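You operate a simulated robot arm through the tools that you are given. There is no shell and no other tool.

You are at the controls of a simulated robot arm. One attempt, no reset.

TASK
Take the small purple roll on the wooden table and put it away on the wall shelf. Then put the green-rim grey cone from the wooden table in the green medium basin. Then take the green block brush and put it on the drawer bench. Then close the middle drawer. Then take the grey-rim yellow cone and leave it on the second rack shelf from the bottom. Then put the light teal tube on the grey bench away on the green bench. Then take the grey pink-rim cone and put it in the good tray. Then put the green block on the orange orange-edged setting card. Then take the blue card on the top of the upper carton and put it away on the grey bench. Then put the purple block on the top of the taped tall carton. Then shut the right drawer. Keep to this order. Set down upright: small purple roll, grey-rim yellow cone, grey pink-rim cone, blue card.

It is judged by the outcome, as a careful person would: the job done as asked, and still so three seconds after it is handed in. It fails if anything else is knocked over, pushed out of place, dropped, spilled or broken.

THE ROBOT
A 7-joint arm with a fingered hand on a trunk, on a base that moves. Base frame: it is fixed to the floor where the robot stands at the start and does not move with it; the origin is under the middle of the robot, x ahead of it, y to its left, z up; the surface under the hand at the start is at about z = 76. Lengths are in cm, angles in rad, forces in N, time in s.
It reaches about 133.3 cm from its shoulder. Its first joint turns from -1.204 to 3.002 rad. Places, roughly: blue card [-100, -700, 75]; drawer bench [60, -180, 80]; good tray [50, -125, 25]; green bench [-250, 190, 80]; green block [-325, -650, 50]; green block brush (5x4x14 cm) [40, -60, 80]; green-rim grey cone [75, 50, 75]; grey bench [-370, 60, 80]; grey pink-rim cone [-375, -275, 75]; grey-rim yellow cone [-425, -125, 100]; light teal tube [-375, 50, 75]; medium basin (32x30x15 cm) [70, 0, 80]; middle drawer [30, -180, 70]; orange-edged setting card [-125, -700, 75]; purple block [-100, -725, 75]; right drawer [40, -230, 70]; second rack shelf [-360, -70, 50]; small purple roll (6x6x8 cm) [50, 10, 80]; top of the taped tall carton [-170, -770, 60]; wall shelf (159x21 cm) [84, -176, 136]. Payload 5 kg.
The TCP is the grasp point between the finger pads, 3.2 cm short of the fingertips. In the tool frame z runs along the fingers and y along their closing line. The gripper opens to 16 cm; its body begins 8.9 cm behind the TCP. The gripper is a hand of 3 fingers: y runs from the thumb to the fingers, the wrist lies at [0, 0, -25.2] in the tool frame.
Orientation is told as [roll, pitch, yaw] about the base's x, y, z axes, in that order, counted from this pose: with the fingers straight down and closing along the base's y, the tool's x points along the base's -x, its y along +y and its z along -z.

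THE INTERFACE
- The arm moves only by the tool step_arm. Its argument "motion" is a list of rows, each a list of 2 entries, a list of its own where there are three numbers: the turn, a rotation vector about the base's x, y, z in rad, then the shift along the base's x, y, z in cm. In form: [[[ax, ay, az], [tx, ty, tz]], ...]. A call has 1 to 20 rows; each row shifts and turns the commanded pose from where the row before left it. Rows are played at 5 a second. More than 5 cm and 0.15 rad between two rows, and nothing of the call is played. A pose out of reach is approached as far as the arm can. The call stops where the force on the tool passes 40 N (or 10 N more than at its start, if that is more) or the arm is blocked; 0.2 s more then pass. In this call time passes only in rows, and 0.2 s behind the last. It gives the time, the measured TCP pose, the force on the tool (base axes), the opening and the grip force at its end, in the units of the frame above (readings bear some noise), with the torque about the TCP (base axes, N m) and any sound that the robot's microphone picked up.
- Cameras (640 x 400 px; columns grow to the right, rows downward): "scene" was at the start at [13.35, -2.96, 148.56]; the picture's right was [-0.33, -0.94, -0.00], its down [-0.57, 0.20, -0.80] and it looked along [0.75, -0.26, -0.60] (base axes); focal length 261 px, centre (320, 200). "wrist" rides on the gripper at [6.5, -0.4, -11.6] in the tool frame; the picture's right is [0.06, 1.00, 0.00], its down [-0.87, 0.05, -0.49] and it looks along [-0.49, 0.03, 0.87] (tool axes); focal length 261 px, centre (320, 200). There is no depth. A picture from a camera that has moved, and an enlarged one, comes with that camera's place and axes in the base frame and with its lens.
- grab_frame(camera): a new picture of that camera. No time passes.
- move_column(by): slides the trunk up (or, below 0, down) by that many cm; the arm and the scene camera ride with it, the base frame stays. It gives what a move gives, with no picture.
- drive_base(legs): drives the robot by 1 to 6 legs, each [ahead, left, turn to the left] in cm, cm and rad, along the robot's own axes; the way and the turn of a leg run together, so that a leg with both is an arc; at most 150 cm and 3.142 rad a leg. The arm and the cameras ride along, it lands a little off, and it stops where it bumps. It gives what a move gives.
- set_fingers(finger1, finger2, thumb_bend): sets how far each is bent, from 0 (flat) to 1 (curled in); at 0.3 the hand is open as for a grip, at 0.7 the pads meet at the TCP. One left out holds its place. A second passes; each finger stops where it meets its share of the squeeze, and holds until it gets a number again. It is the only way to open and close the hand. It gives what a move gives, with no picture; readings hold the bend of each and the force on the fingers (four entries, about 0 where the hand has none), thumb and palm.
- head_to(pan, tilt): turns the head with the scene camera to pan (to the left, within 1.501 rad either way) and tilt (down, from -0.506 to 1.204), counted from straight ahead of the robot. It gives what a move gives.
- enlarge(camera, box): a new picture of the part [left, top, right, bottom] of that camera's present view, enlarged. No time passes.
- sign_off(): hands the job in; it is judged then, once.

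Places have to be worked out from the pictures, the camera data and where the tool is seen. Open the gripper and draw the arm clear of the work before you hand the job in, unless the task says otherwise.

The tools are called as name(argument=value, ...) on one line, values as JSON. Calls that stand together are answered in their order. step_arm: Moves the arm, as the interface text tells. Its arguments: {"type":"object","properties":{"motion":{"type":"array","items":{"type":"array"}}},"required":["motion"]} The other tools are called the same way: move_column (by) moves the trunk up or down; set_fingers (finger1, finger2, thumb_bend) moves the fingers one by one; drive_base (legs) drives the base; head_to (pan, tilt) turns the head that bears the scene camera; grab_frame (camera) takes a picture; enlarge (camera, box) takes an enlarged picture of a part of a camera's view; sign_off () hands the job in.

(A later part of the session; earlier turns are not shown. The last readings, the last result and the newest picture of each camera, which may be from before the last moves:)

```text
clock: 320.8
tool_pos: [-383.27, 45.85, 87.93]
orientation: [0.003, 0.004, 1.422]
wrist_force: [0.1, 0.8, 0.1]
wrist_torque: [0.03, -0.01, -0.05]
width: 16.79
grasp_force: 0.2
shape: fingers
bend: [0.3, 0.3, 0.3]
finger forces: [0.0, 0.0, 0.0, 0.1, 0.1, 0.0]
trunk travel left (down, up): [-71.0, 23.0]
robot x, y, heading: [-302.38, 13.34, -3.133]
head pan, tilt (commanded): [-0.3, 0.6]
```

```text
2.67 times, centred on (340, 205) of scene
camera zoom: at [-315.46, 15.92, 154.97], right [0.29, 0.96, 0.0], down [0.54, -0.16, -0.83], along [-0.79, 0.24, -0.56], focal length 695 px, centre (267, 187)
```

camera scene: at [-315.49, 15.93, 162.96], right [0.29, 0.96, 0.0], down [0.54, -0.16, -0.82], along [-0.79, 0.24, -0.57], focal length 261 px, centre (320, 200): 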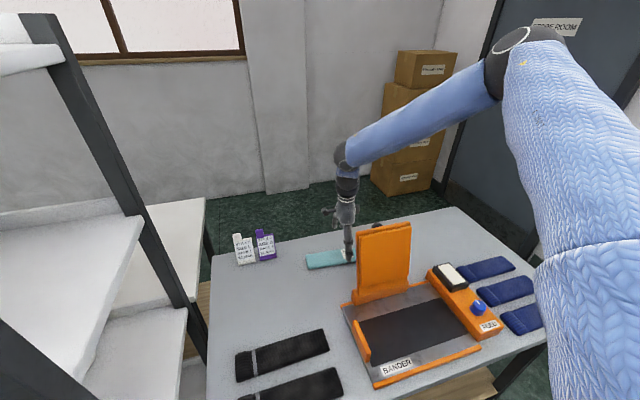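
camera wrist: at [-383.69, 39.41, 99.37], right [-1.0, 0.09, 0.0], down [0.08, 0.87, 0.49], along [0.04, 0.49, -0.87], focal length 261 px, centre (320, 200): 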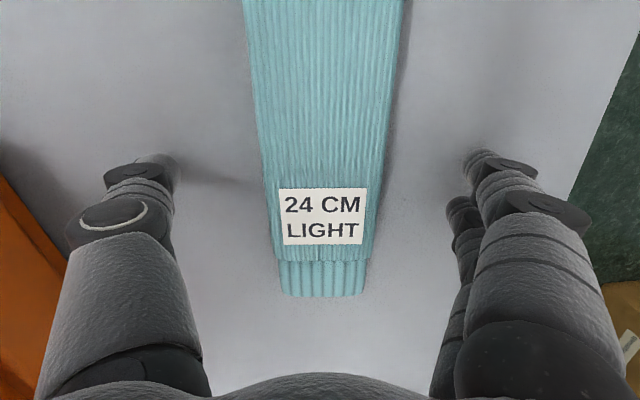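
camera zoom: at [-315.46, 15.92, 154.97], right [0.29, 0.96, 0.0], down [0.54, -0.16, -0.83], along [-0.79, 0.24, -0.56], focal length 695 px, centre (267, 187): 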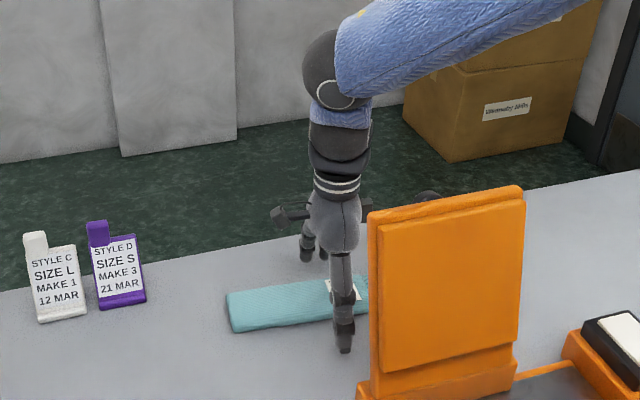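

Tips are a few cm above the bench. I lower 3 cm more, then in small steps.

move_column(by=-3)

grab_frame(camera="wrist")

enlarge(camera="scene", box=[300, 170, 400, 260])

```text
clock: 321.2
tool_pos: [-383.3, 45.79, 87.0]
orientation: [0.009, 0.005, 1.422]
wrist_force: [3.0, 1.5, 12.8]
wrist_torque: [0.05, -0.04, 0.09]
width: 16.94
grasp_force: 6.8
shape: fingers
bend: [0.3, 0.3, 0.29]
finger forces: [3.2, 3.7, 0.0, 0.0, 6.2, 0.1]
trunk travel left (down, up): [-69.6, 24.4]
robot x, y, heading: [-301.95, 13.29, -3.135]
head pan, tilt (commanded): [-0.3, 0.6]
stopped: the force on the tool passed its limit at 51 N (the readings are from after the stop); the commanded pose is now the measured one
```

```text
taken
camera wrist: at [-383.8, 39.42, 98.43], right [-1.0, 0.09, 0.01], down [0.08, 0.87, 0.49], along [0.03, 0.49, -0.87], focal length 261 px, centre (320, 200)
```

wrist: 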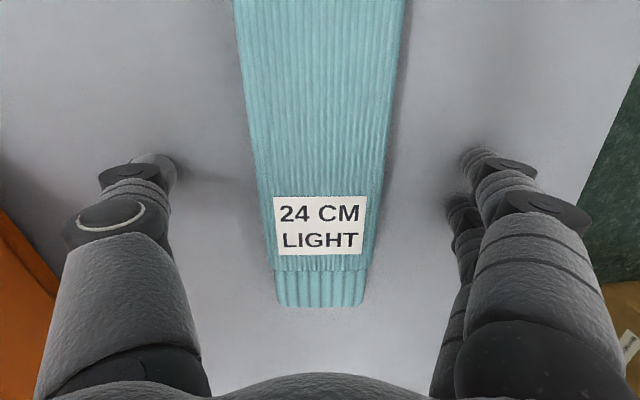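

```text
4.44 times, centred on (350, 215) of scene
camera zoom: at [-315.36, 15.94, 153.6], right [0.29, 0.96, 0.0], down [0.54, -0.16, -0.83], along [-0.79, 0.24, -0.56], focal length 1159 px, centre (187, 133)
```

zoom: 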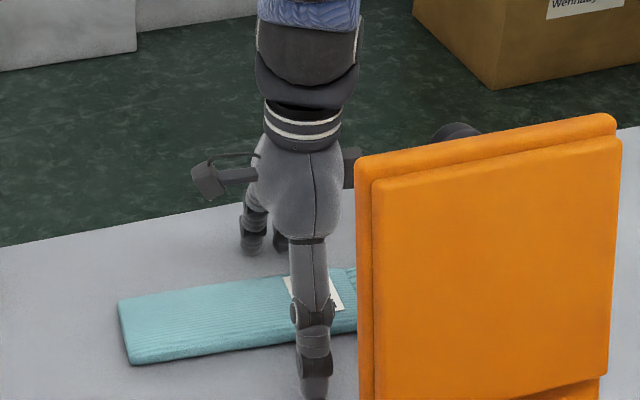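

Fingertips touch the bench at TCP z≈87. I raise 0.9 cm and close across the tube.

move_column(by=1.0)

set_fingers(finger1=0.7, finger2=0.7, thumb_bend=0.7)

grab_frame(camera="wrist")

enlarge(camera="scene", box=[300, 170, 400, 260])

```text
clock: 321.8
tool_pos: [-383.46, 45.78, 87.76]
orientation: [0.007, 0.005, 1.421]
wrist_force: [0.4, -0.8, 0.0]
wrist_torque: [-0.03, 0.01, 0.0]
width: 16.82
grasp_force: 0.1
shape: fingers
bend: [0.3, 0.3, 0.3]
finger forces: [0.0, 0.1, 0.1, 0.1, 0.0, 0.0]
trunk travel left (down, up): [-70.6, 23.4]
robot x, y, heading: [-301.84, 13.48, -3.139]
head pan, tilt (commanded): [-0.3, 0.6]
```

```text
clock: 322.8
tool_pos: [-383.48, 45.85, 87.98]
orientation: [0.009, 0.005, 1.422]
wrist_force: [2.4, -0.9, 16.2]
wrist_torque: [0.11, 0.59, 0.04]
width: 7.16
grasp_force: 37.2
shape: fingers
bend: [0.56, 0.56, 0.59]
finger forces: [20.1, 25.9, 0.1, 0.0, 29.3, 0.0]
trunk travel left (down, up): [-70.6, 23.4]
robot x, y, heading: [-302.08, 13.24, -3.138]
head pan, tilt (commanded): [-0.3, 0.6]
```

```text
taken
camera wrist: at [-383.78, 39.34, 99.45], right [-1.0, 0.09, 0.01], down [0.08, 0.87, 0.49], along [0.03, 0.49, -0.87], focal length 261 px, centre (320, 200)
```

wrist: 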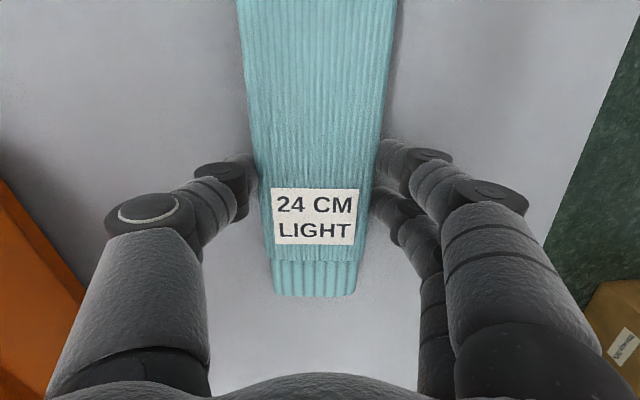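

```text
4.44 times, centred on (350, 215) of scene
camera zoom: at [-315.32, 15.87, 154.63], right [0.29, 0.96, 0.0], down [0.54, -0.16, -0.83], along [-0.79, 0.24, -0.56], focal length 1159 px, centre (187, 133)
```

zoom: 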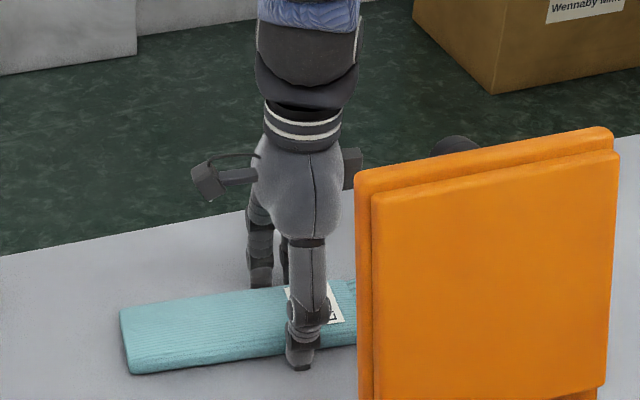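

Gripped across the width near its middle. I lift with the trunk.

move_column(by=4)

enlarge(camera="scene", box=[280, 150, 420, 260])

```text
clock: 323.6
tool_pos: [-383.44, 45.87, 91.63]
orientation: [0.005, 0.005, 1.422]
wrist_force: [-0.8, 0.3, -1.0]
wrist_torque: [0.02, 0.02, 0.01]
width: 7.16
grasp_force: 28.1
shape: fingers
bend: [0.55, 0.55, 0.59]
finger forces: [13.7, 13.4, 0.1, 0.1, 27.3, 0.0]
trunk travel left (down, up): [-74.6, 19.4]
robot x, y, heading: [-301.91, 13.52, -3.135]
head pan, tilt (commanded): [-0.3, 0.6]
```

```text
3.64 times, centred on (350, 205) of scene
camera zoom: at [-315.58, 16.0, 158.58], right [0.29, 0.96, 0.0], down [0.54, -0.17, -0.82], along [-0.79, 0.24, -0.57], focal length 948 px, centre (211, 182)
```

zoom: 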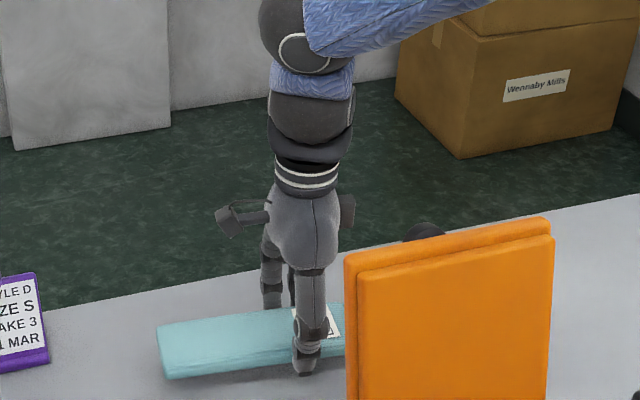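

The tube is held level. I raise it well above the bander and back away.

move_column(by=19)

step_arm(motion=[[[0, 0, 0], [0, 0, 4]], [[0, 0, 0], [0, 0, 4]], [[0, 0, 0], [0, 0, 4]], [[0, 0, 0], [0, 0, 4]], [[0, 0, 0], [0, 0, 4]]])

drive_base(legs=[[-60, 0, 0]])

head_to(pan=-1.2, tilt=0.6)

grab_frame(camera="scene")

grab_frame(camera="wrist")

```text
clock: 325.7
tool_pos: [-383.58, 45.9, 110.7]
orientation: [0.007, 0.005, 1.423]
wrist_force: [-0.9, -0.4, 0.0]
wrist_torque: [0.01, 0.02, 0.0]
width: 7.16
grasp_force: 27.1
shape: fingers
bend: [0.55, 0.55, 0.59]
finger forces: [13.7, 13.5, 0.0, 0.1, 27.3, 0.0]
trunk travel left (down, up): [-93.6, 0.4]
robot x, y, heading: [-301.77, 13.08, -3.135]
head pan, tilt (commanded): [-0.3, 0.6]
```

```text
clock: 326.9
tool_pos: [-383.18, 45.86, 130.94]
orientation: [0.007, 0.004, 1.42]
wrist_force: [1.0, -0.4, 0.1]
wrist_torque: [0.01, 0.04, -0.01]
width: 7.18
grasp_force: 26.8
shape: fingers
bend: [0.55, 0.55, 0.59]
finger forces: [13.8, 13.6, 0.1, 0.1, 27.2, 0.0]
trunk travel left (down, up): [-93.6, 0.4]
robot x, y, heading: [-302.15, 13.52, -3.135]
head pan, tilt (commanded): [-0.3, 0.6]
```

```text
clock: 330.3
tool_pos: [-322.76, 46.14, 130.87]
orientation: [0.008, 0.004, 1.421]
wrist_force: [0.4, -1.1, -0.4]
wrist_torque: [0.01, -0.01, -0.06]
width: 7.18
grasp_force: 27.5
shape: fingers
bend: [0.55, 0.55, 0.59]
finger forces: [13.7, 13.5, 0.1, 0.1, 27.3, 0.0]
trunk travel left (down, up): [-93.6, 0.4]
robot x, y, heading: [-241.5, 13.8, -3.136]
head pan, tilt (commanded): [-0.3, 0.6]
```

```text
clock: 331.5
tool_pos: [-322.74, 46.1, 130.84]
orientation: [0.006, 0.005, 1.421]
wrist_force: [0.1, -1.2, 1.0]
wrist_torque: [0.02, 0.02, -0.01]
width: 7.18
grasp_force: 26.9
shape: fingers
bend: [0.55, 0.55, 0.59]
finger forces: [13.7, 13.5, 0.0, 0.1, 27.2, 0.0]
trunk travel left (down, up): [-93.6, 0.4]
robot x, y, heading: [-241.7, 13.45, -3.139]
head pan, tilt (commanded): [-1.201, 0.6]
```

```text
taken
camera scene: at [-249.64, 21.88, 177.6], right [0.93, 0.37, 0.0], down [0.21, -0.53, -0.82], along [-0.3, 0.77, -0.57], focal length 261 px, centre (320, 200)
```

scene: 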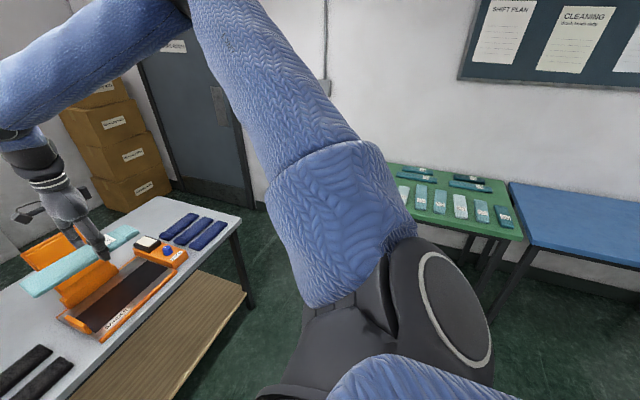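

```text
taken
camera wrist: at [-323.17, 39.71, 142.3], right [-1.0, 0.09, 0.01], down [0.08, 0.87, 0.49], along [0.04, 0.49, -0.87], focal length 261 px, centre (320, 200)
```

wrist: 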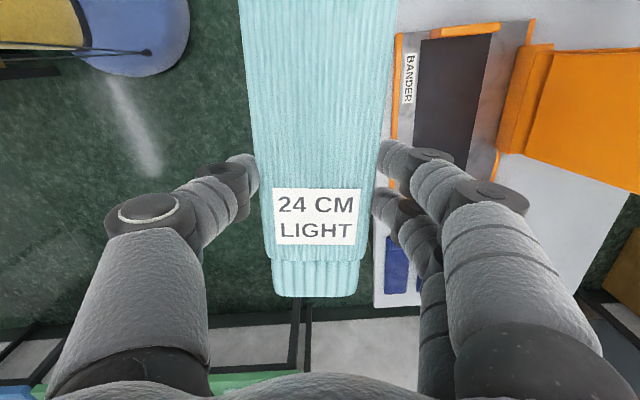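

Tube is held fine. I turn right to face the green bench and look at it.

drive_base(legs=[[0, 0, -1.57]])

head_to(pan=0.0, tilt=0.55)

grab_frame(camera="scene")

```text
clock: 335.8
tool_pos: [-206.93, 94.09, 130.68]
orientation: [0.009, 0.005, -0.173]
wrist_force: [-0.7, 0.6, -0.4]
wrist_torque: [0.0, 0.02, 0.01]
width: 7.13
grasp_force: 26.2
shape: fingers
bend: [0.55, 0.55, 0.59]
finger forces: [13.1, 12.8, 0.0, 0.1, 26.0, 0.0]
trunk travel left (down, up): [-93.6, 0.4]
robot x, y, heading: [-241.41, 13.85, 1.551]
head pan, tilt (commanded): [-1.201, 0.6]
```

```text
clock: 337.2
tool_pos: [-207.01, 94.19, 130.74]
orientation: [0.008, 0.006, -0.176]
wrist_force: [0.2, -0.1, 0.5]
wrist_torque: [0.02, -0.01, 0.0]
width: 7.12
grasp_force: 26.4
shape: fingers
bend: [0.55, 0.55, 0.59]
finger forces: [13.0, 12.9, 0.1, 0.0, 26.0, 0.0]
trunk travel left (down, up): [-93.6, 0.4]
robot x, y, heading: [-241.31, 13.64, 1.548]
head pan, tilt (commanded): [0.0, 0.55]
```

```text
taken
camera scene: at [-241.03, 27.66, 178.05], right [1.0, -0.02, 0.0], down [-0.01, -0.52, -0.85], along [0.02, 0.85, -0.52], focal length 261 px, centre (320, 200)
```

scene: 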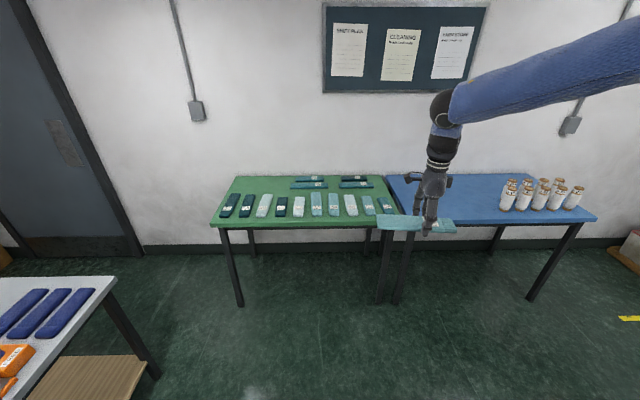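

enlarge(camera="scene", box=[200, 160, 440, 240])

enlarge(camera="scene", box=[200, 165, 330, 235])

```text
2.67 times, centred on (320, 200) of scene
camera zoom: at [-241.03, 27.66, 178.05], right [1.0, -0.02, 0.0], down [-0.01, -0.52, -0.85], along [0.02, 0.85, -0.52], focal length 695 px, centre (320, 200)
```

zoom: 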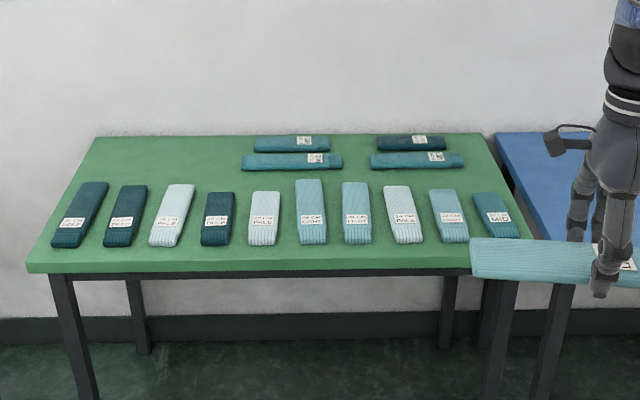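

```text
4.92 times, centred on (265, 200) of scene
camera zoom: at [-241.03, 27.66, 178.05], right [1.0, -0.02, 0.0], down [-0.01, -0.52, -0.85], along [0.02, 0.85, -0.52], focal length 1284 px, centre (591, 200)
```

zoom: 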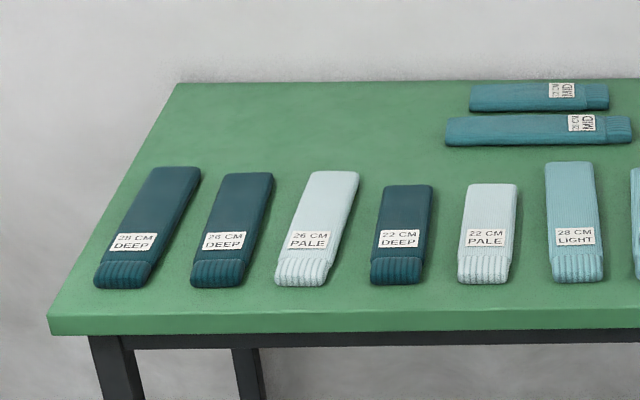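

The free area on the green bench is its back-left (x -305…-262, y 200–227). I'll position the robot at about [-298, 120], turned slightly left, so the tube can be laid along x at about [-277, 207].

drive_base(legs=[[60, 30, 0], [45, 28, 0.17]])

head_to(pan=-0.2, tilt=0.6)

grab_frame(camera="scene")

grab_frame(camera="wrist")

```text
clock: 343.6
tool_pos: [-281.13, 203.05, 130.78]
orientation: [0.007, 0.004, -0.002]
wrist_force: [0.6, -0.7, 0.3]
wrist_torque: [-0.03, -0.03, 0.01]
width: 7.09
grasp_force: 25.8
shape: fingers
bend: [0.55, 0.55, 0.59]
finger forces: [13.0, 12.8, 0.0, 0.0, 26.0, 0.1]
trunk travel left (down, up): [-93.6, 0.4]
robot x, y, heading: [-301.19, 118.1, 1.726]
head pan, tilt (commanded): [0.0, 0.55]
```

```text
clock: 344.3
tool_pos: [-281.13, 203.16, 130.84]
orientation: [0.008, 0.003, 0.0]
wrist_force: [0.1, -0.8, 0.2]
wrist_torque: [-0.03, -0.01, 0.05]
width: 7.13
grasp_force: 25.4
shape: fingers
bend: [0.55, 0.55, 0.59]
finger forces: [13.0, 12.9, 0.0, 0.0, 26.0, 0.0]
trunk travel left (down, up): [-93.6, 0.4]
robot x, y, heading: [-301.09, 117.88, 1.721]
head pan, tilt (commanded): [-0.201, 0.6]
```

```text
taken
camera scene: at [-301.32, 131.7, 177.6], right [1.0, -0.05, 0.0], down [-0.03, -0.56, -0.82], along [0.04, 0.82, -0.57], focal length 261 px, centre (320, 200)
```

scene: 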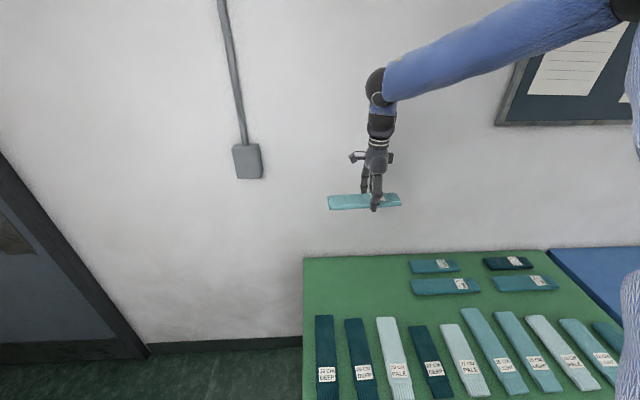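

```text
taken
camera wrist: at [-287.51, 202.71, 142.27], right [-0.06, 1.0, 0.01], down [0.87, 0.05, 0.49], along [0.49, 0.04, -0.87], focal length 261 px, centre (320, 200)
```

wrist: 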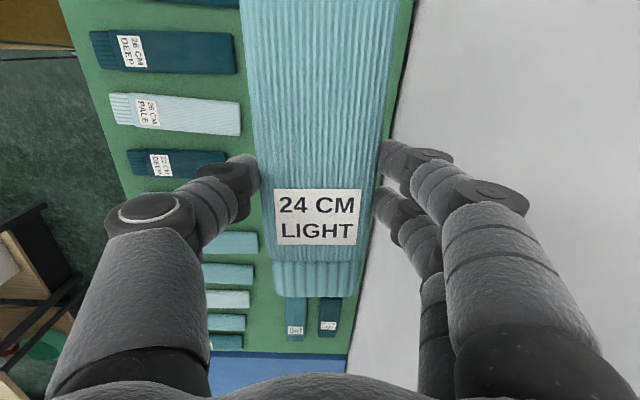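

The front row ends at y≈190 and the back ones start at x≈-258, so right below the hand ([-281, 205]) is free. I lower with the trunk.

step_arm(motion=[[[0, 0, 0], [-0.5, 1.5, 0]]])

move_column(by=-30)

grab_frame(camera="scene")

grab_frame(camera="wrist")

```text
clock: 344.7
tool_pos: [-281.57, 204.84, 130.68]
orientation: [0.008, 0.004, 0.0]
wrist_force: [0.1, -0.3, -0.6]
wrist_torque: [-0.06, -0.01, 0.02]
width: 7.14
grasp_force: 26.2
shape: fingers
bend: [0.55, 0.55, 0.6]
finger forces: [13.0, 12.9, 0.1, 0.0, 26.1, 0.0]
trunk travel left (down, up): [-93.6, 0.4]
robot x, y, heading: [-301.01, 117.94, 1.724]
head pan, tilt (commanded): [-0.201, 0.6]
```

```text
clock: 347.7
tool_pos: [-281.5, 204.69, 100.94]
orientation: [0.007, 0.006, 0.0]
wrist_force: [0.6, 0.1, -0.3]
wrist_torque: [0.02, -0.03, 0.0]
width: 7.1
grasp_force: 26.2
shape: fingers
bend: [0.55, 0.55, 0.6]
finger forces: [13.1, 12.8, 0.0, 0.0, 26.1, 0.0]
trunk travel left (down, up): [-63.6, 30.4]
robot x, y, heading: [-301.38, 117.79, 1.724]
head pan, tilt (commanded): [-0.201, 0.6]
```

```text
taken
camera scene: at [-301.29, 131.63, 147.61], right [1.0, -0.05, 0.0], down [-0.03, -0.56, -0.82], along [0.04, 0.82, -0.57], focal length 261 px, centre (320, 200)
```

scene: 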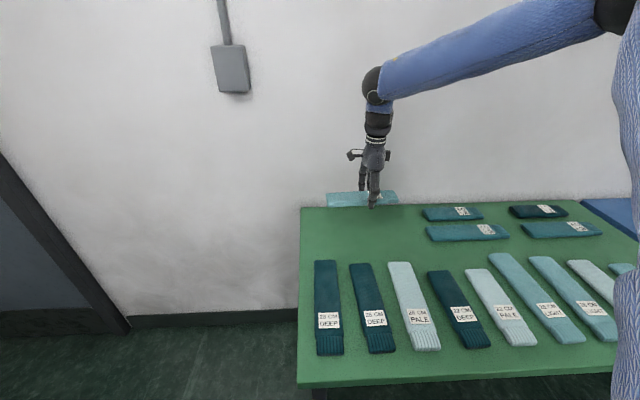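

```text
taken
camera wrist: at [-287.94, 204.24, 112.34], right [-0.06, 1.0, 0.01], down [0.87, 0.05, 0.49], along [0.49, 0.04, -0.87], focal length 261 px, centre (320, 200)
```

wrist: 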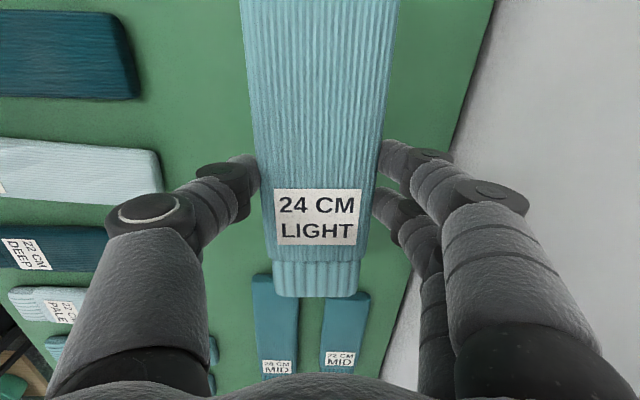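

The spot is clear: back edge at y≈222, neighbours at x>-257. I continue lowering.

move_column(by=-9)

enlarge(camera="scene", box=[290, 130, 490, 270])

```text
clock: 349.0
tool_pos: [-281.59, 204.63, 91.91]
orientation: [0.008, 0.005, 0.0]
wrist_force: [-0.7, -1.1, 0.2]
wrist_torque: [-0.01, -0.01, 0.01]
width: 7.11
grasp_force: 25.8
shape: fingers
bend: [0.55, 0.55, 0.6]
finger forces: [12.9, 12.9, 0.0, 0.0, 26.1, 0.0]
trunk travel left (down, up): [-54.6, 39.4]
robot x, y, heading: [-301.25, 118.22, 1.723]
head pan, tilt (commanded): [-0.201, 0.6]
```

```text
2.86 times, centred on (390, 200) of scene
camera zoom: at [-301.3, 131.61, 138.61], right [1.0, -0.05, 0.0], down [-0.03, -0.56, -0.82], along [0.04, 0.82, -0.57], focal length 745 px, centre (120, 200)
```

zoom: 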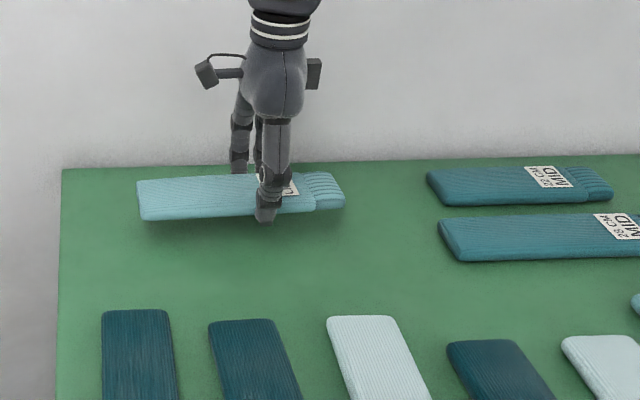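

move_column(by=-3)

move_column(by=-1.2)

enlarge(camera="scene", box=[290, 130, 490, 270])

```text
clock: 349.7
tool_pos: [-281.59, 204.65, 88.87]
orientation: [0.007, 0.005, 0.0]
wrist_force: [0.3, -0.2, -0.1]
wrist_torque: [0.01, -0.02, 0.01]
width: 7.12
grasp_force: 26.4
shape: fingers
bend: [0.55, 0.55, 0.6]
finger forces: [13.1, 12.9, 0.1, 0.0, 26.1, 0.1]
trunk travel left (down, up): [-51.6, 42.4]
robot x, y, heading: [-301.25, 117.6, 1.724]
head pan, tilt (commanded): [-0.201, 0.6]
```

```text
clock: 350.3
tool_pos: [-281.55, 204.55, 88.02]
orientation: [0.01, 0.006, -0.002]
wrist_force: [3.5, 0.5, 22.0]
wrist_torque: [0.81, -0.29, -0.16]
width: 7.12
grasp_force: 38.2
shape: fingers
bend: [0.56, 0.56, 0.6]
finger forces: [21.8, 25.3, 0.0, 0.0, 28.8, 0.1]
trunk travel left (down, up): [-50.4, 43.6]
robot x, y, heading: [-301.15, 118.13, 1.727]
head pan, tilt (commanded): [-0.201, 0.6]
```

```text
2.86 times, centred on (390, 200) of scene
camera zoom: at [-301.31, 131.48, 134.46], right [1.0, -0.05, 0.0], down [-0.03, -0.56, -0.83], along [0.04, 0.82, -0.56], focal length 745 px, centre (120, 200)
```

zoom: 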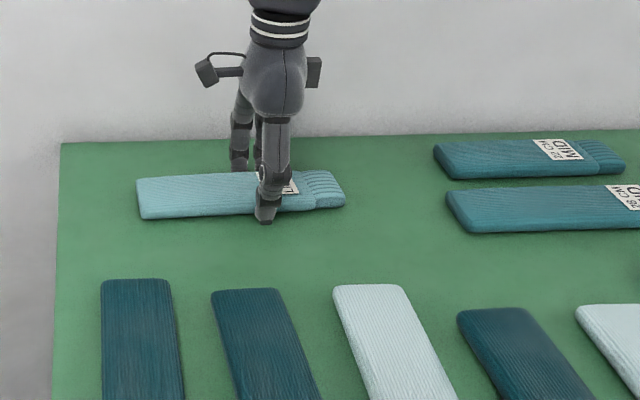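

Touchdown. I relieve the pressure slightly, open, and lift off.

move_column(by=0.4)

set_fingers(finger1=0.36, finger2=0.36, thumb_bend=0.36)

move_column(by=30)

grab_frame(camera="scene")

```text
clock: 350.9
tool_pos: [-281.64, 204.63, 87.95]
orientation: [0.005, 0.003, -0.001]
wrist_force: [-0.1, 1.1, 5.9]
wrist_torque: [0.3, -0.07, -0.02]
width: 7.11
grasp_force: 27.9
shape: fingers
bend: [0.56, 0.56, 0.6]
finger forces: [14.8, 15.8, 0.1, 0.0, 25.2, 0.1]
trunk travel left (down, up): [-50.8, 43.2]
robot x, y, heading: [-301.32, 117.99, 1.722]
head pan, tilt (commanded): [-0.201, 0.6]
```

```text
clock: 351.9
tool_pos: [-281.59, 204.69, 88.02]
orientation: [0.007, 0.006, 0.0]
wrist_force: [-0.3, 0.0, -1.0]
wrist_torque: [-0.02, 0.01, -0.04]
width: 14.36
grasp_force: 0.1
shape: fingers
bend: [0.36, 0.36, 0.36]
finger forces: [0.0, 0.1, 0.1, 0.1, 0.1, 0.0]
trunk travel left (down, up): [-50.8, 43.2]
robot x, y, heading: [-301.05, 118.37, 1.727]
head pan, tilt (commanded): [-0.201, 0.6]
```

```text
clock: 354.9
tool_pos: [-281.58, 204.65, 118.08]
orientation: [0.007, 0.005, 0.0]
wrist_force: [0.0, 0.7, 0.8]
wrist_torque: [0.01, 0.03, 0.0]
width: 14.37
grasp_force: 0.1
shape: fingers
bend: [0.36, 0.36, 0.36]
finger forces: [0.1, 0.0, 0.0, 0.0, 0.0, 0.0]
trunk travel left (down, up): [-80.8, 13.2]
robot x, y, heading: [-300.78, 118.04, 1.725]
head pan, tilt (commanded): [-0.201, 0.6]
```

```text
taken
camera scene: at [-301.28, 131.66, 164.79], right [1.0, -0.05, 0.0], down [-0.03, -0.56, -0.82], along [0.04, 0.82, -0.57], focal length 261 px, centre (320, 200)
```

scene: 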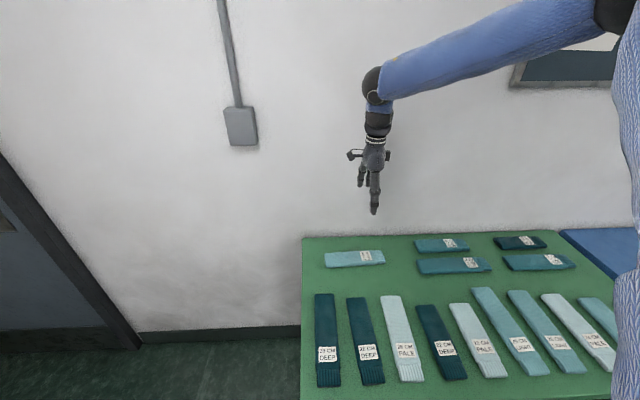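

The light teal tube lies on the green bench. Next the grey pink-rim cone on the cone trolley: I back off, tuck the arm to carry posture, and drive round to the trolley.

move_column(by=13)

drive_base(legs=[[-55, 0, 0]])

step_arm(motion=[[[0, 0, 0.15], [0.3, -2.2, 0.5]], [[0, 0, 0.15], [0.3, -2.2, 0.5]], [[0, 0, 0.15], [0.3, -2.2, 0.5]], [[0, 0, 0.15], [0.3, -2.2, 0.5]], [[0, 0, 0.15], [0.3, -2.2, 0.5]], [[0, 0, 0.15], [0.3, -2.2, 0.5]], [[0, 0, 0.15], [0.3, -2.2, 0.5]], [[0, 0, 0.15], [0.3, -2.2, 0.5]], [[0, 0, 0.15], [0.3, -2.2, 0.5]], [[0, 0, 0.15], [0.3, -2.2, 0.5]], [[0, 0, 0.15], [0.3, -2.2, 0.5]]])

```text
clock: 356.4
tool_pos: [-281.57, 204.76, 130.96]
orientation: [0.007, 0.005, -0.001]
wrist_force: [-0.4, 0.2, 0.7]
wrist_torque: [0.01, 0.01, -0.04]
width: 14.38
grasp_force: 0.0
shape: fingers
bend: [0.36, 0.36, 0.36]
finger forces: [0.1, 0.0, 0.0, 0.0, 0.1, 0.1]
trunk travel left (down, up): [-93.8, 0.2]
robot x, y, heading: [-301.17, 118.12, 1.725]
head pan, tilt (commanded): [-0.201, 0.6]
```

```text
clock: 359.6
tool_pos: [-273.06, 151.18, 130.95]
orientation: [0.008, 0.004, -0.004]
wrist_force: [0.6, -1.0, -0.3]
wrist_torque: [0.02, 0.01, -0.04]
width: 14.38
grasp_force: 0.0
shape: fingers
bend: [0.36, 0.36, 0.36]
finger forces: [0.1, 0.0, 0.0, 0.0, 0.0, 0.0]
trunk travel left (down, up): [-93.8, 0.2]
robot x, y, heading: [-293.07, 64.38, 1.723]
head pan, tilt (commanded): [-0.201, 0.6]
```

```text
clock: 362.0
tool_pos: [-269.71, 126.63, 136.5]
orientation: [0.006, 0.004, 1.65]
wrist_force: [0.4, -0.2, 0.2]
wrist_torque: [0.02, 0.02, 0.0]
width: 14.38
grasp_force: 0.1
shape: fingers
bend: [0.36, 0.36, 0.36]
finger forces: [0.0, 0.0, 0.0, 0.0, 0.0, 0.0]
trunk travel left (down, up): [-93.8, 0.2]
robot x, y, heading: [-292.67, 64.34, 1.716]
head pan, tilt (commanded): [-0.201, 0.6]
```

drive_base(legs=[[0, 0, 1.42], [-48, 0, 0]])

drive_base(legs=[[0, 130, 0], [0, 125, 0]])

head_to(pan=0.5, tilt=0.5)

grab_frame(camera="scene")

```text
clock: 368.4
tool_pos: [-305.47, 96.28, 136.54]
orientation: [0.008, 0.004, 3.105]
wrist_force: [0.2, -0.7, -0.7]
wrist_torque: [0.0, 0.02, -0.01]
width: 14.39
grasp_force: 0.2
shape: fingers
bend: [0.36, 0.36, 0.36]
finger forces: [0.0, 0.1, 0.0, 0.0, 0.1, 0.1]
trunk travel left (down, up): [-93.8, 0.2]
robot x, y, heading: [-246.18, 66.67, -3.102]
head pan, tilt (commanded): [-0.201, 0.6]
```

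```text
clock: 380.8
tool_pos: [-299.88, -155.45, 136.43]
orientation: [0.008, 0.006, 3.062]
wrist_force: [-1.0, 0.4, 0.2]
wrist_torque: [-0.04, -0.01, -0.01]
width: 14.37
grasp_force: 0.1
shape: fingers
bend: [0.36, 0.36, 0.36]
finger forces: [0.0, 0.1, 0.1, 0.0, 0.0, 0.0]
trunk travel left (down, up): [-93.8, 0.2]
robot x, y, heading: [-241.12, -187.76, 3.142]
head pan, tilt (commanded): [-0.201, 0.6]
```

```text
clock: 381.8
tool_pos: [-299.86, -155.46, 136.52]
orientation: [0.007, 0.005, 3.062]
wrist_force: [0.1, 0.0, 0.4]
wrist_torque: [0.01, 0.04, 0.01]
width: 14.37
grasp_force: 0.1
shape: fingers
bend: [0.36, 0.36, 0.36]
finger forces: [0.0, 0.0, 0.1, 0.0, 0.0, 0.1]
trunk travel left (down, up): [-93.8, 0.2]
robot x, y, heading: [-241.51, -187.91, 3.143]
head pan, tilt (commanded): [0.499, 0.499]
```

```text
taken
camera scene: at [-254.57, -192.33, 178.71], right [-0.48, 0.88, 0.0], down [0.42, 0.23, -0.88], along [-0.77, -0.42, -0.48], focal length 261 px, centre (320, 200)
```

scene: 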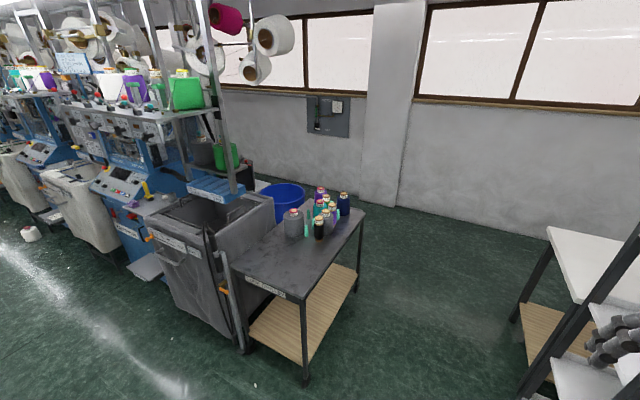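

enlarge(camera="scene", box=[260, 180, 380, 255])

enlarge(camera="scene", box=[130, 140, 390, 390])

```text
5.33 times, centred on (320, 218) of scene
camera zoom: at [-254.57, -192.33, 178.71], right [-0.48, 0.88, 0.0], down [0.42, 0.23, -0.88], along [-0.77, -0.42, -0.48], focal length 1390 px, centre (320, 107)
```

zoom: 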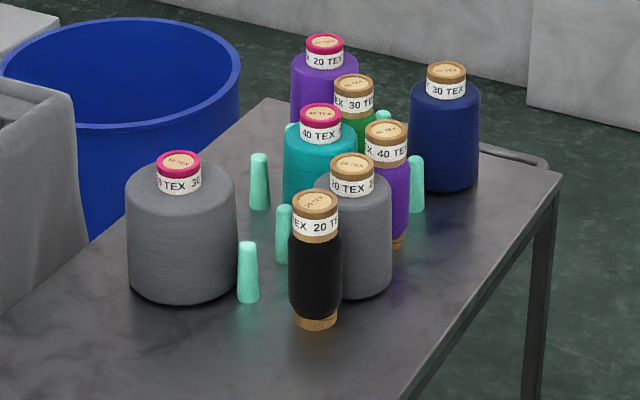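

```text
1.60 times, centred on (260, 265) of scene
camera zoom: at [-254.57, -192.33, 178.71], right [-0.48, 0.88, 0.0], down [0.42, 0.23, -0.88], along [-0.77, -0.42, -0.48], focal length 417 px, centre (416, 96)
```

zoom: 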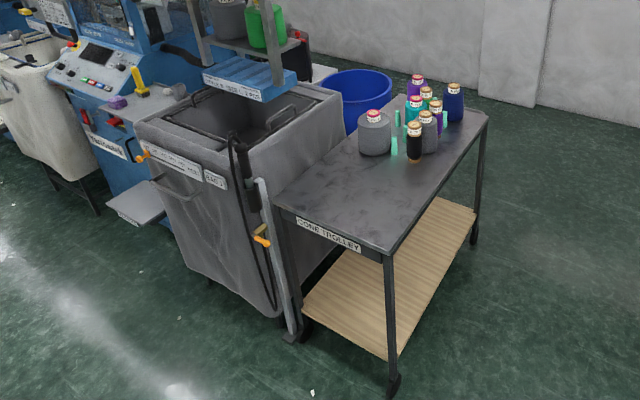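

Now I can see: the big grey cone with the pink rim at about [-370.5, -275.3], with mint pegs standing close by. I'll pick it from above (closing along x, clear of the pegs). I turn to face the trolley.

drive_base(legs=[[0, 0, 1.57]])

drive_base(legs=[[0, -98, 0]])

head_to(pan=-0.3, tilt=0.7)

grab_frame(camera="scene")

grab_frame(camera="wrist")

```text
clock: 386.0
tool_pos: [-275.92, -245.14, 136.62]
orientation: [0.008, 0.005, -1.682]
wrist_force: [-0.4, 0.1, 0.0]
wrist_torque: [-0.01, -0.02, -0.01]
width: 14.39
grasp_force: 0.1
shape: fingers
bend: [0.36, 0.36, 0.36]
finger forces: [0.1, 0.0, 0.1, 0.0, 0.1, 0.1]
trunk travel left (down, up): [-93.8, 0.2]
robot x, y, heading: [-241.8, -188.25, -1.608]
head pan, tilt (commanded): [0.499, 0.499]
```

```text
clock: 391.1
tool_pos: [-373.93, -241.57, 136.58]
orientation: [0.007, 0.006, -1.684]
wrist_force: [0.4, -0.3, 0.5]
wrist_torque: [-0.01, 0.0, 0.02]
width: 14.4
grasp_force: 0.1
shape: fingers
bend: [0.36, 0.36, 0.36]
finger forces: [0.1, 0.0, 0.0, 0.1, 0.0, 0.0]
trunk travel left (down, up): [-93.8, 0.2]
robot x, y, heading: [-339.55, -184.54, -1.602]
head pan, tilt (commanded): [0.499, 0.499]
```

```text
clock: 392.2
tool_pos: [-373.79, -241.48, 136.55]
orientation: [0.008, 0.006, -1.684]
wrist_force: [-0.1, 0.6, -0.4]
wrist_torque: [-0.01, -0.01, -0.01]
width: 14.37
grasp_force: 0.1
shape: fingers
bend: [0.36, 0.36, 0.36]
finger forces: [0.0, 0.1, 0.0, 0.1, 0.0, 0.0]
trunk travel left (down, up): [-93.8, 0.2]
robot x, y, heading: [-339.22, -184.51, -1.606]
head pan, tilt (commanded): [-0.3, 0.7]
```

```text
taken
camera scene: at [-342.37, -197.58, 176.94], right [-0.94, 0.33, 0.0], down [0.21, 0.61, -0.76], along [-0.25, -0.72, -0.64], focal length 261 px, centre (320, 200)
```

scene: 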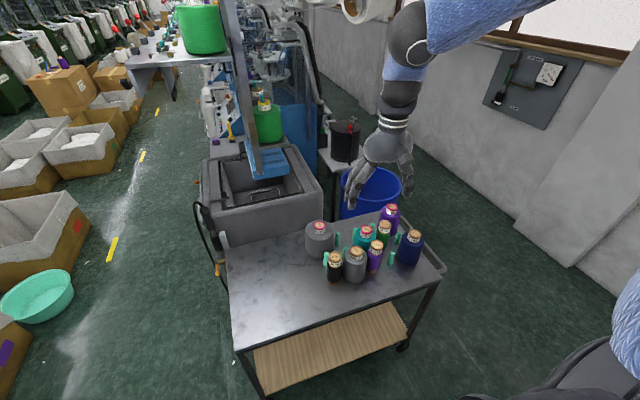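

```text
taken
camera wrist: at [-373.55, -234.99, 148.04], right [1.0, -0.05, 0.01], down [-0.05, -0.87, 0.49], along [-0.02, -0.49, -0.87], focal length 261 px, centre (320, 200)
```

wrist: 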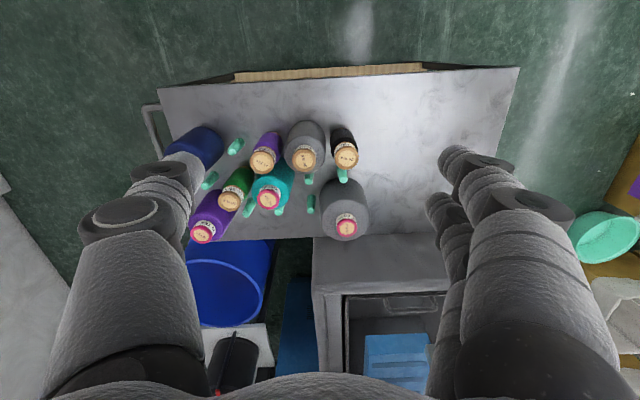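

The pink-rim core is at about [-368.3, -273.1, 95]. I move 7 cm closer and bring the hand above it.

drive_base(legs=[[7, 0, 0.034]])

set_fingers(finger1=0.3, finger2=0.3, thumb_bend=0.3)

step_arm(motion=[[[0, 0, 0.08], [0.6, -4.2, -3]], [[0, 0, 0], [0.6, -4.2, -3]], [[0, 0, 0], [0.6, -4.2, -3]], [[0, 0, 0], [0.6, -4.2, -3]], [[0, 0, 0], [0.6, -4.2, -3]], [[0, 0, 0], [0.6, -3.5, -3]]])

grab_frame(camera="wrist")

grab_frame(camera="scene")

```text
clock: 393.2
tool_pos: [-372.08, -249.39, 136.62]
orientation: [0.005, 0.001, -1.65]
wrist_force: [0.2, 0.3, 0.3]
wrist_torque: [0.01, 0.0, 0.01]
width: 14.38
grasp_force: 0.0
shape: fingers
bend: [0.36, 0.36, 0.36]
finger forces: [0.0, 0.1, 0.0, 0.0, 0.0, 0.0]
trunk travel left (down, up): [-93.8, 0.2]
robot x, y, heading: [-339.51, -190.93, -1.57]
head pan, tilt (commanded): [-0.3, 0.7]
```

```text
clock: 394.2
tool_pos: [-372.04, -249.2, 136.57]
orientation: [0.007, 0.004, -1.649]
wrist_force: [-0.4, 1.6, 0.6]
wrist_torque: [-0.04, 0.0, -0.04]
width: 16.75
grasp_force: 0.1
shape: fingers
bend: [0.3, 0.3, 0.3]
finger forces: [0.1, 0.1, 0.0, 0.0, 0.0, 0.0]
trunk travel left (down, up): [-93.8, 0.2]
robot x, y, heading: [-339.48, -191.19, -1.572]
head pan, tilt (commanded): [-0.3, 0.7]
```

```text
refused: row 1 steps farther than a row can; nothing moved
```

```text
taken
camera wrist: at [-371.91, -242.76, 148.13], right [1.0, -0.02, 0.01], down [-0.02, -0.87, 0.49], along [0.0, -0.49, -0.87], focal length 261 px, centre (320, 200)
```

wrist: 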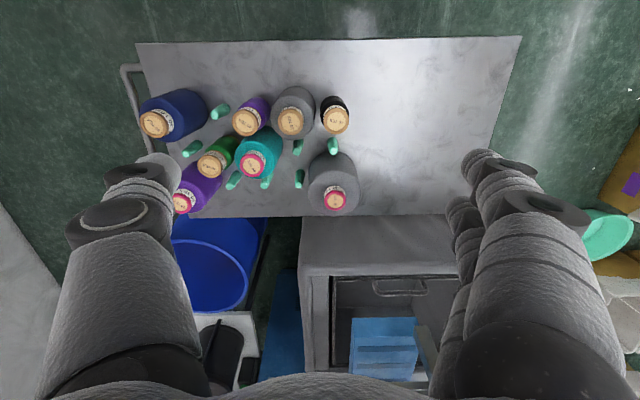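

```text
taken
camera scene: at [-342.06, -204.25, 176.96], right [-0.95, 0.3, 0.0], down [0.19, 0.61, -0.77], along [-0.23, -0.73, -0.64], focal length 261 px, centre (320, 200)
```

scene: 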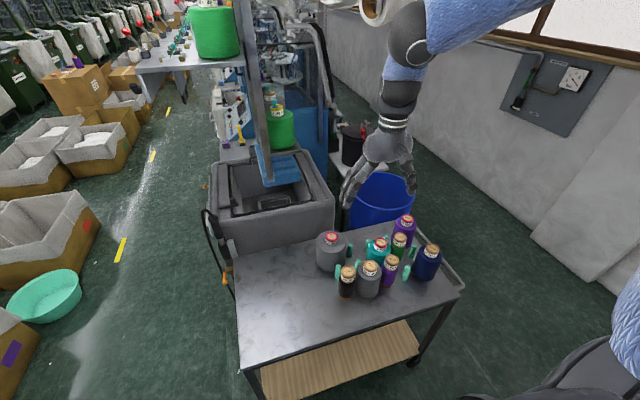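

Let me zoom the wrist view to locate the pegs around the cone precisely before descending.

enlarge(camera="wrist", box=[200, 80, 400, 230])

enlarge(camera="scene", box=[290, 210, 450, 310])

```text
2.67 times, centred on (300, 155) of wrist
camera zoom: at [-371.91, -242.76, 148.13], right [1.0, -0.02, 0.01], down [-0.02, -0.87, 0.49], along [0.0, -0.49, -0.87], focal length 695 px, centre (373, 320)
```

zoom: 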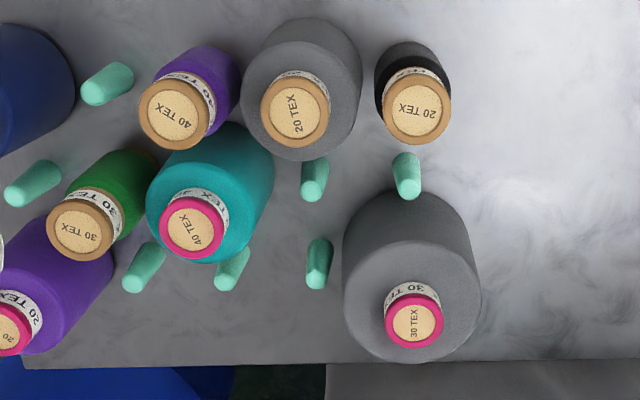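

```text
4.00 times, centred on (370, 260) of scene
camera zoom: at [-342.06, -204.25, 176.96], right [-0.95, 0.3, 0.0], down [0.19, 0.61, -0.77], along [-0.23, -0.73, -0.64], focal length 1043 px, centre (120, -40)
```

zoom: 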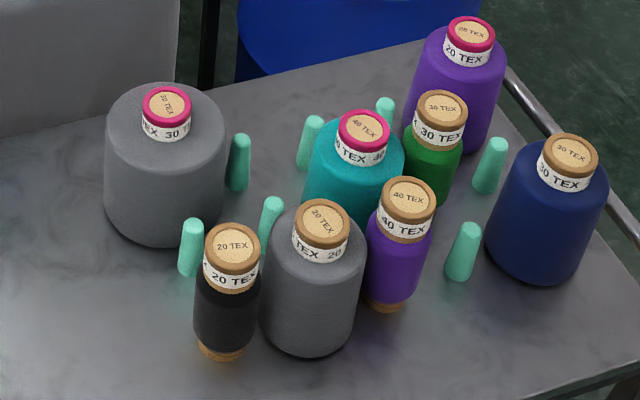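

Two pegs stand right next to the cone (at ≈[-378, -273] and [-368.5, -263.5]). I rotate the closing line to about 37° so thumb and fingers pass clear of both, and move above the cone.

step_arm(motion=[[[0, 0, 0.09], [0.43, -2.98, -3.3]], [[0, 0, 0.09], [0.43, -2.98, -3.3]], [[0, 0, 0.09], [0.43, -2.98, -3.3]], [[0, 0, 0.09], [0.43, -2.98, -3.3]], [[0, 0, 0.09], [0.43, -2.98, -3.3]], [[0, 0, 0.09], [0.43, -2.98, -3.3]], [[0, 0, 0.09], [0.43, -2.98, -3.3]], [[0, 0, 0.09], [0.43, -2.98, -3.3]]])

grab_frame(camera="wrist")

grab_frame(camera="scene")

```text
clock: 396.0
tool_pos: [-370.23, -271.45, 112.33]
orientation: [0.007, 0.002, -0.926]
wrist_force: [-0.1, 0.5, 0.2]
wrist_torque: [-0.01, -0.02, -0.01]
width: 16.78
grasp_force: 0.1
shape: fingers
bend: [0.3, 0.3, 0.3]
finger forces: [0.1, 0.0, 0.1, 0.0, 0.1, 0.0]
out of reach, approached as far as the arm can: row 8
trunk travel left (down, up): [-93.8, 0.2]
robot x, y, heading: [-339.76, -191.37, -1.573]
head pan, tilt (commanded): [-0.3, 0.7]
```

```text
taken
camera wrist: at [-374.49, -266.48, 123.71], right [0.76, 0.65, 0.01], down [0.56, -0.66, 0.49], along [0.32, -0.37, -0.87], focal length 261 px, centre (320, 200)
```

wrist: 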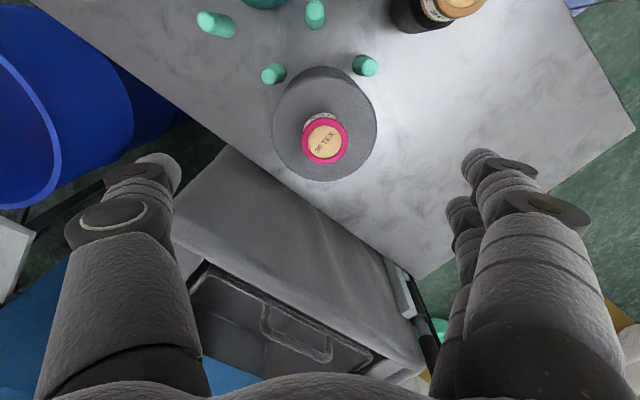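

```text
taken
camera scene: at [-342.15, -204.34, 176.95], right [-0.95, 0.3, 0.0], down [0.19, 0.61, -0.77], along [-0.23, -0.73, -0.64], focal length 261 px, centre (320, 200)
```

scene: 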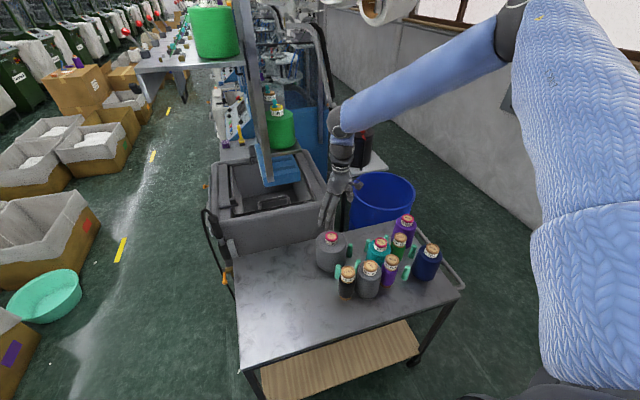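

The cone core is at [-368.3, -272.7]; pegs sit clear of thumb and finger paths. I drive 5 cm closer for reach and centre over the core.

drive_base(legs=[[5, 0, 0]])

step_arm(motion=[[[0, 0, 0], [1.0, 1.9, -2]], [[0, 0, 0], [1.0, 1.9, -2]]])

grab_frame(camera="wrist")

```text
clock: 396.9
tool_pos: [-370.22, -276.37, 112.32]
orientation: [0.006, 0.001, -0.928]
wrist_force: [0.3, 0.0, -0.5]
wrist_torque: [-0.02, 0.03, 0.0]
width: 16.76
grasp_force: 0.1
shape: fingers
bend: [0.3, 0.3, 0.3]
finger forces: [0.0, 0.1, 0.0, 0.0, 0.0, 0.0]
trunk travel left (down, up): [-93.8, 0.2]
robot x, y, heading: [-339.88, -196.34, -1.575]
head pan, tilt (commanded): [-0.3, 0.7]
```

```text
clock: 397.6
tool_pos: [-368.98, -272.02, 109.12]
orientation: [0.01, 0.0, -0.928]
wrist_force: [-0.9, -1.0, -0.2]
wrist_torque: [0.02, -0.03, 0.01]
width: 16.77
grasp_force: 0.0
shape: fingers
bend: [0.3, 0.3, 0.3]
finger forces: [0.0, 0.0, 0.0, 0.0, 0.0, 0.0]
out of reach, approached as far as the arm can: row 1, 2
trunk travel left (down, up): [-93.8, 0.2]
robot x, y, heading: [-339.6, -195.92, -1.566]
head pan, tilt (commanded): [-0.3, 0.7]
```

```text
taken
camera wrist: at [-373.14, -267.13, 120.52], right [0.76, 0.65, 0.01], down [0.56, -0.67, 0.49], along [0.32, -0.37, -0.87], focal length 261 px, centre (320, 200)
```

wrist: 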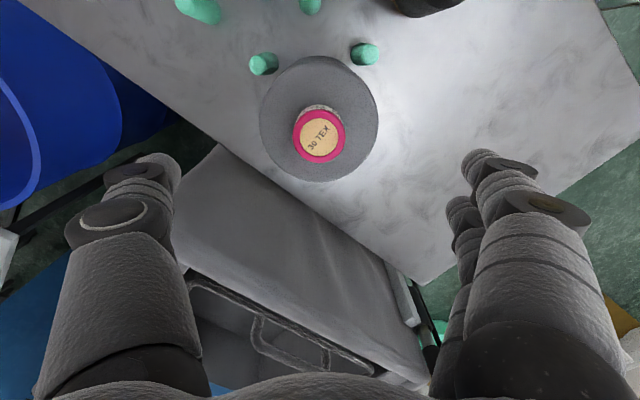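

Slightly off by 0.7 cm; I lower the trunk 10 cm first (easier reach), then fine-adjust.

move_column(by=-9)

step_arm(motion=[[[0, 0, 0], [0.6, -0.7, 0]]])

grab_frame(camera="wrist")

```text
clock: 398.8
tool_pos: [-368.8, -272.08, 100.08]
orientation: [0.008, 0.001, -0.929]
wrist_force: [-0.4, 0.3, 1.2]
wrist_torque: [-0.03, -0.01, 0.0]
width: 16.78
grasp_force: 0.0
shape: fingers
bend: [0.3, 0.3, 0.3]
finger forces: [0.0, 0.0, 0.1, 0.0, 0.0, 0.0]
trunk travel left (down, up): [-84.8, 9.2]
robot x, y, heading: [-339.82, -196.42, -1.57]
head pan, tilt (commanded): [-0.3, 0.7]
```

```text
clock: 399.2
tool_pos: [-368.64, -272.43, 100.5]
orientation: [0.009, -0.002, -0.929]
wrist_force: [-0.1, 0.2, -0.3]
wrist_torque: [0.02, 0.0, -0.04]
width: 16.78
grasp_force: 0.0
shape: fingers
bend: [0.3, 0.3, 0.3]
finger forces: [0.0, 0.1, 0.0, 0.0, 0.1, 0.0]
out of reach, approached as far as the arm can: row 1
trunk travel left (down, up): [-84.8, 9.2]
robot x, y, heading: [-339.55, -196.23, -1.569]
head pan, tilt (commanded): [-0.3, 0.7]
```

```text
taken
camera wrist: at [-372.88, -267.42, 111.95], right [0.76, 0.65, 0.01], down [0.56, -0.66, 0.49], along [0.33, -0.37, -0.87], focal length 261 px, centre (320, 200)
```

wrist: 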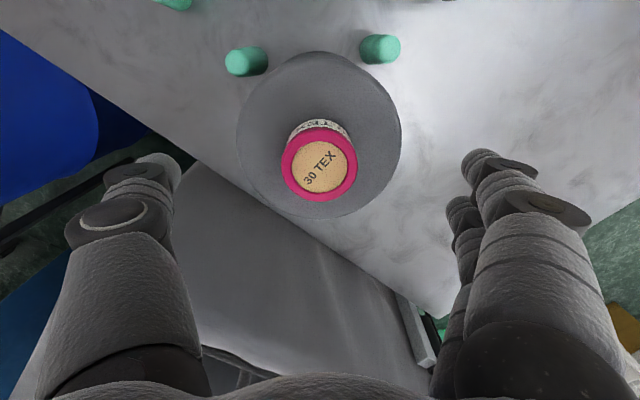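

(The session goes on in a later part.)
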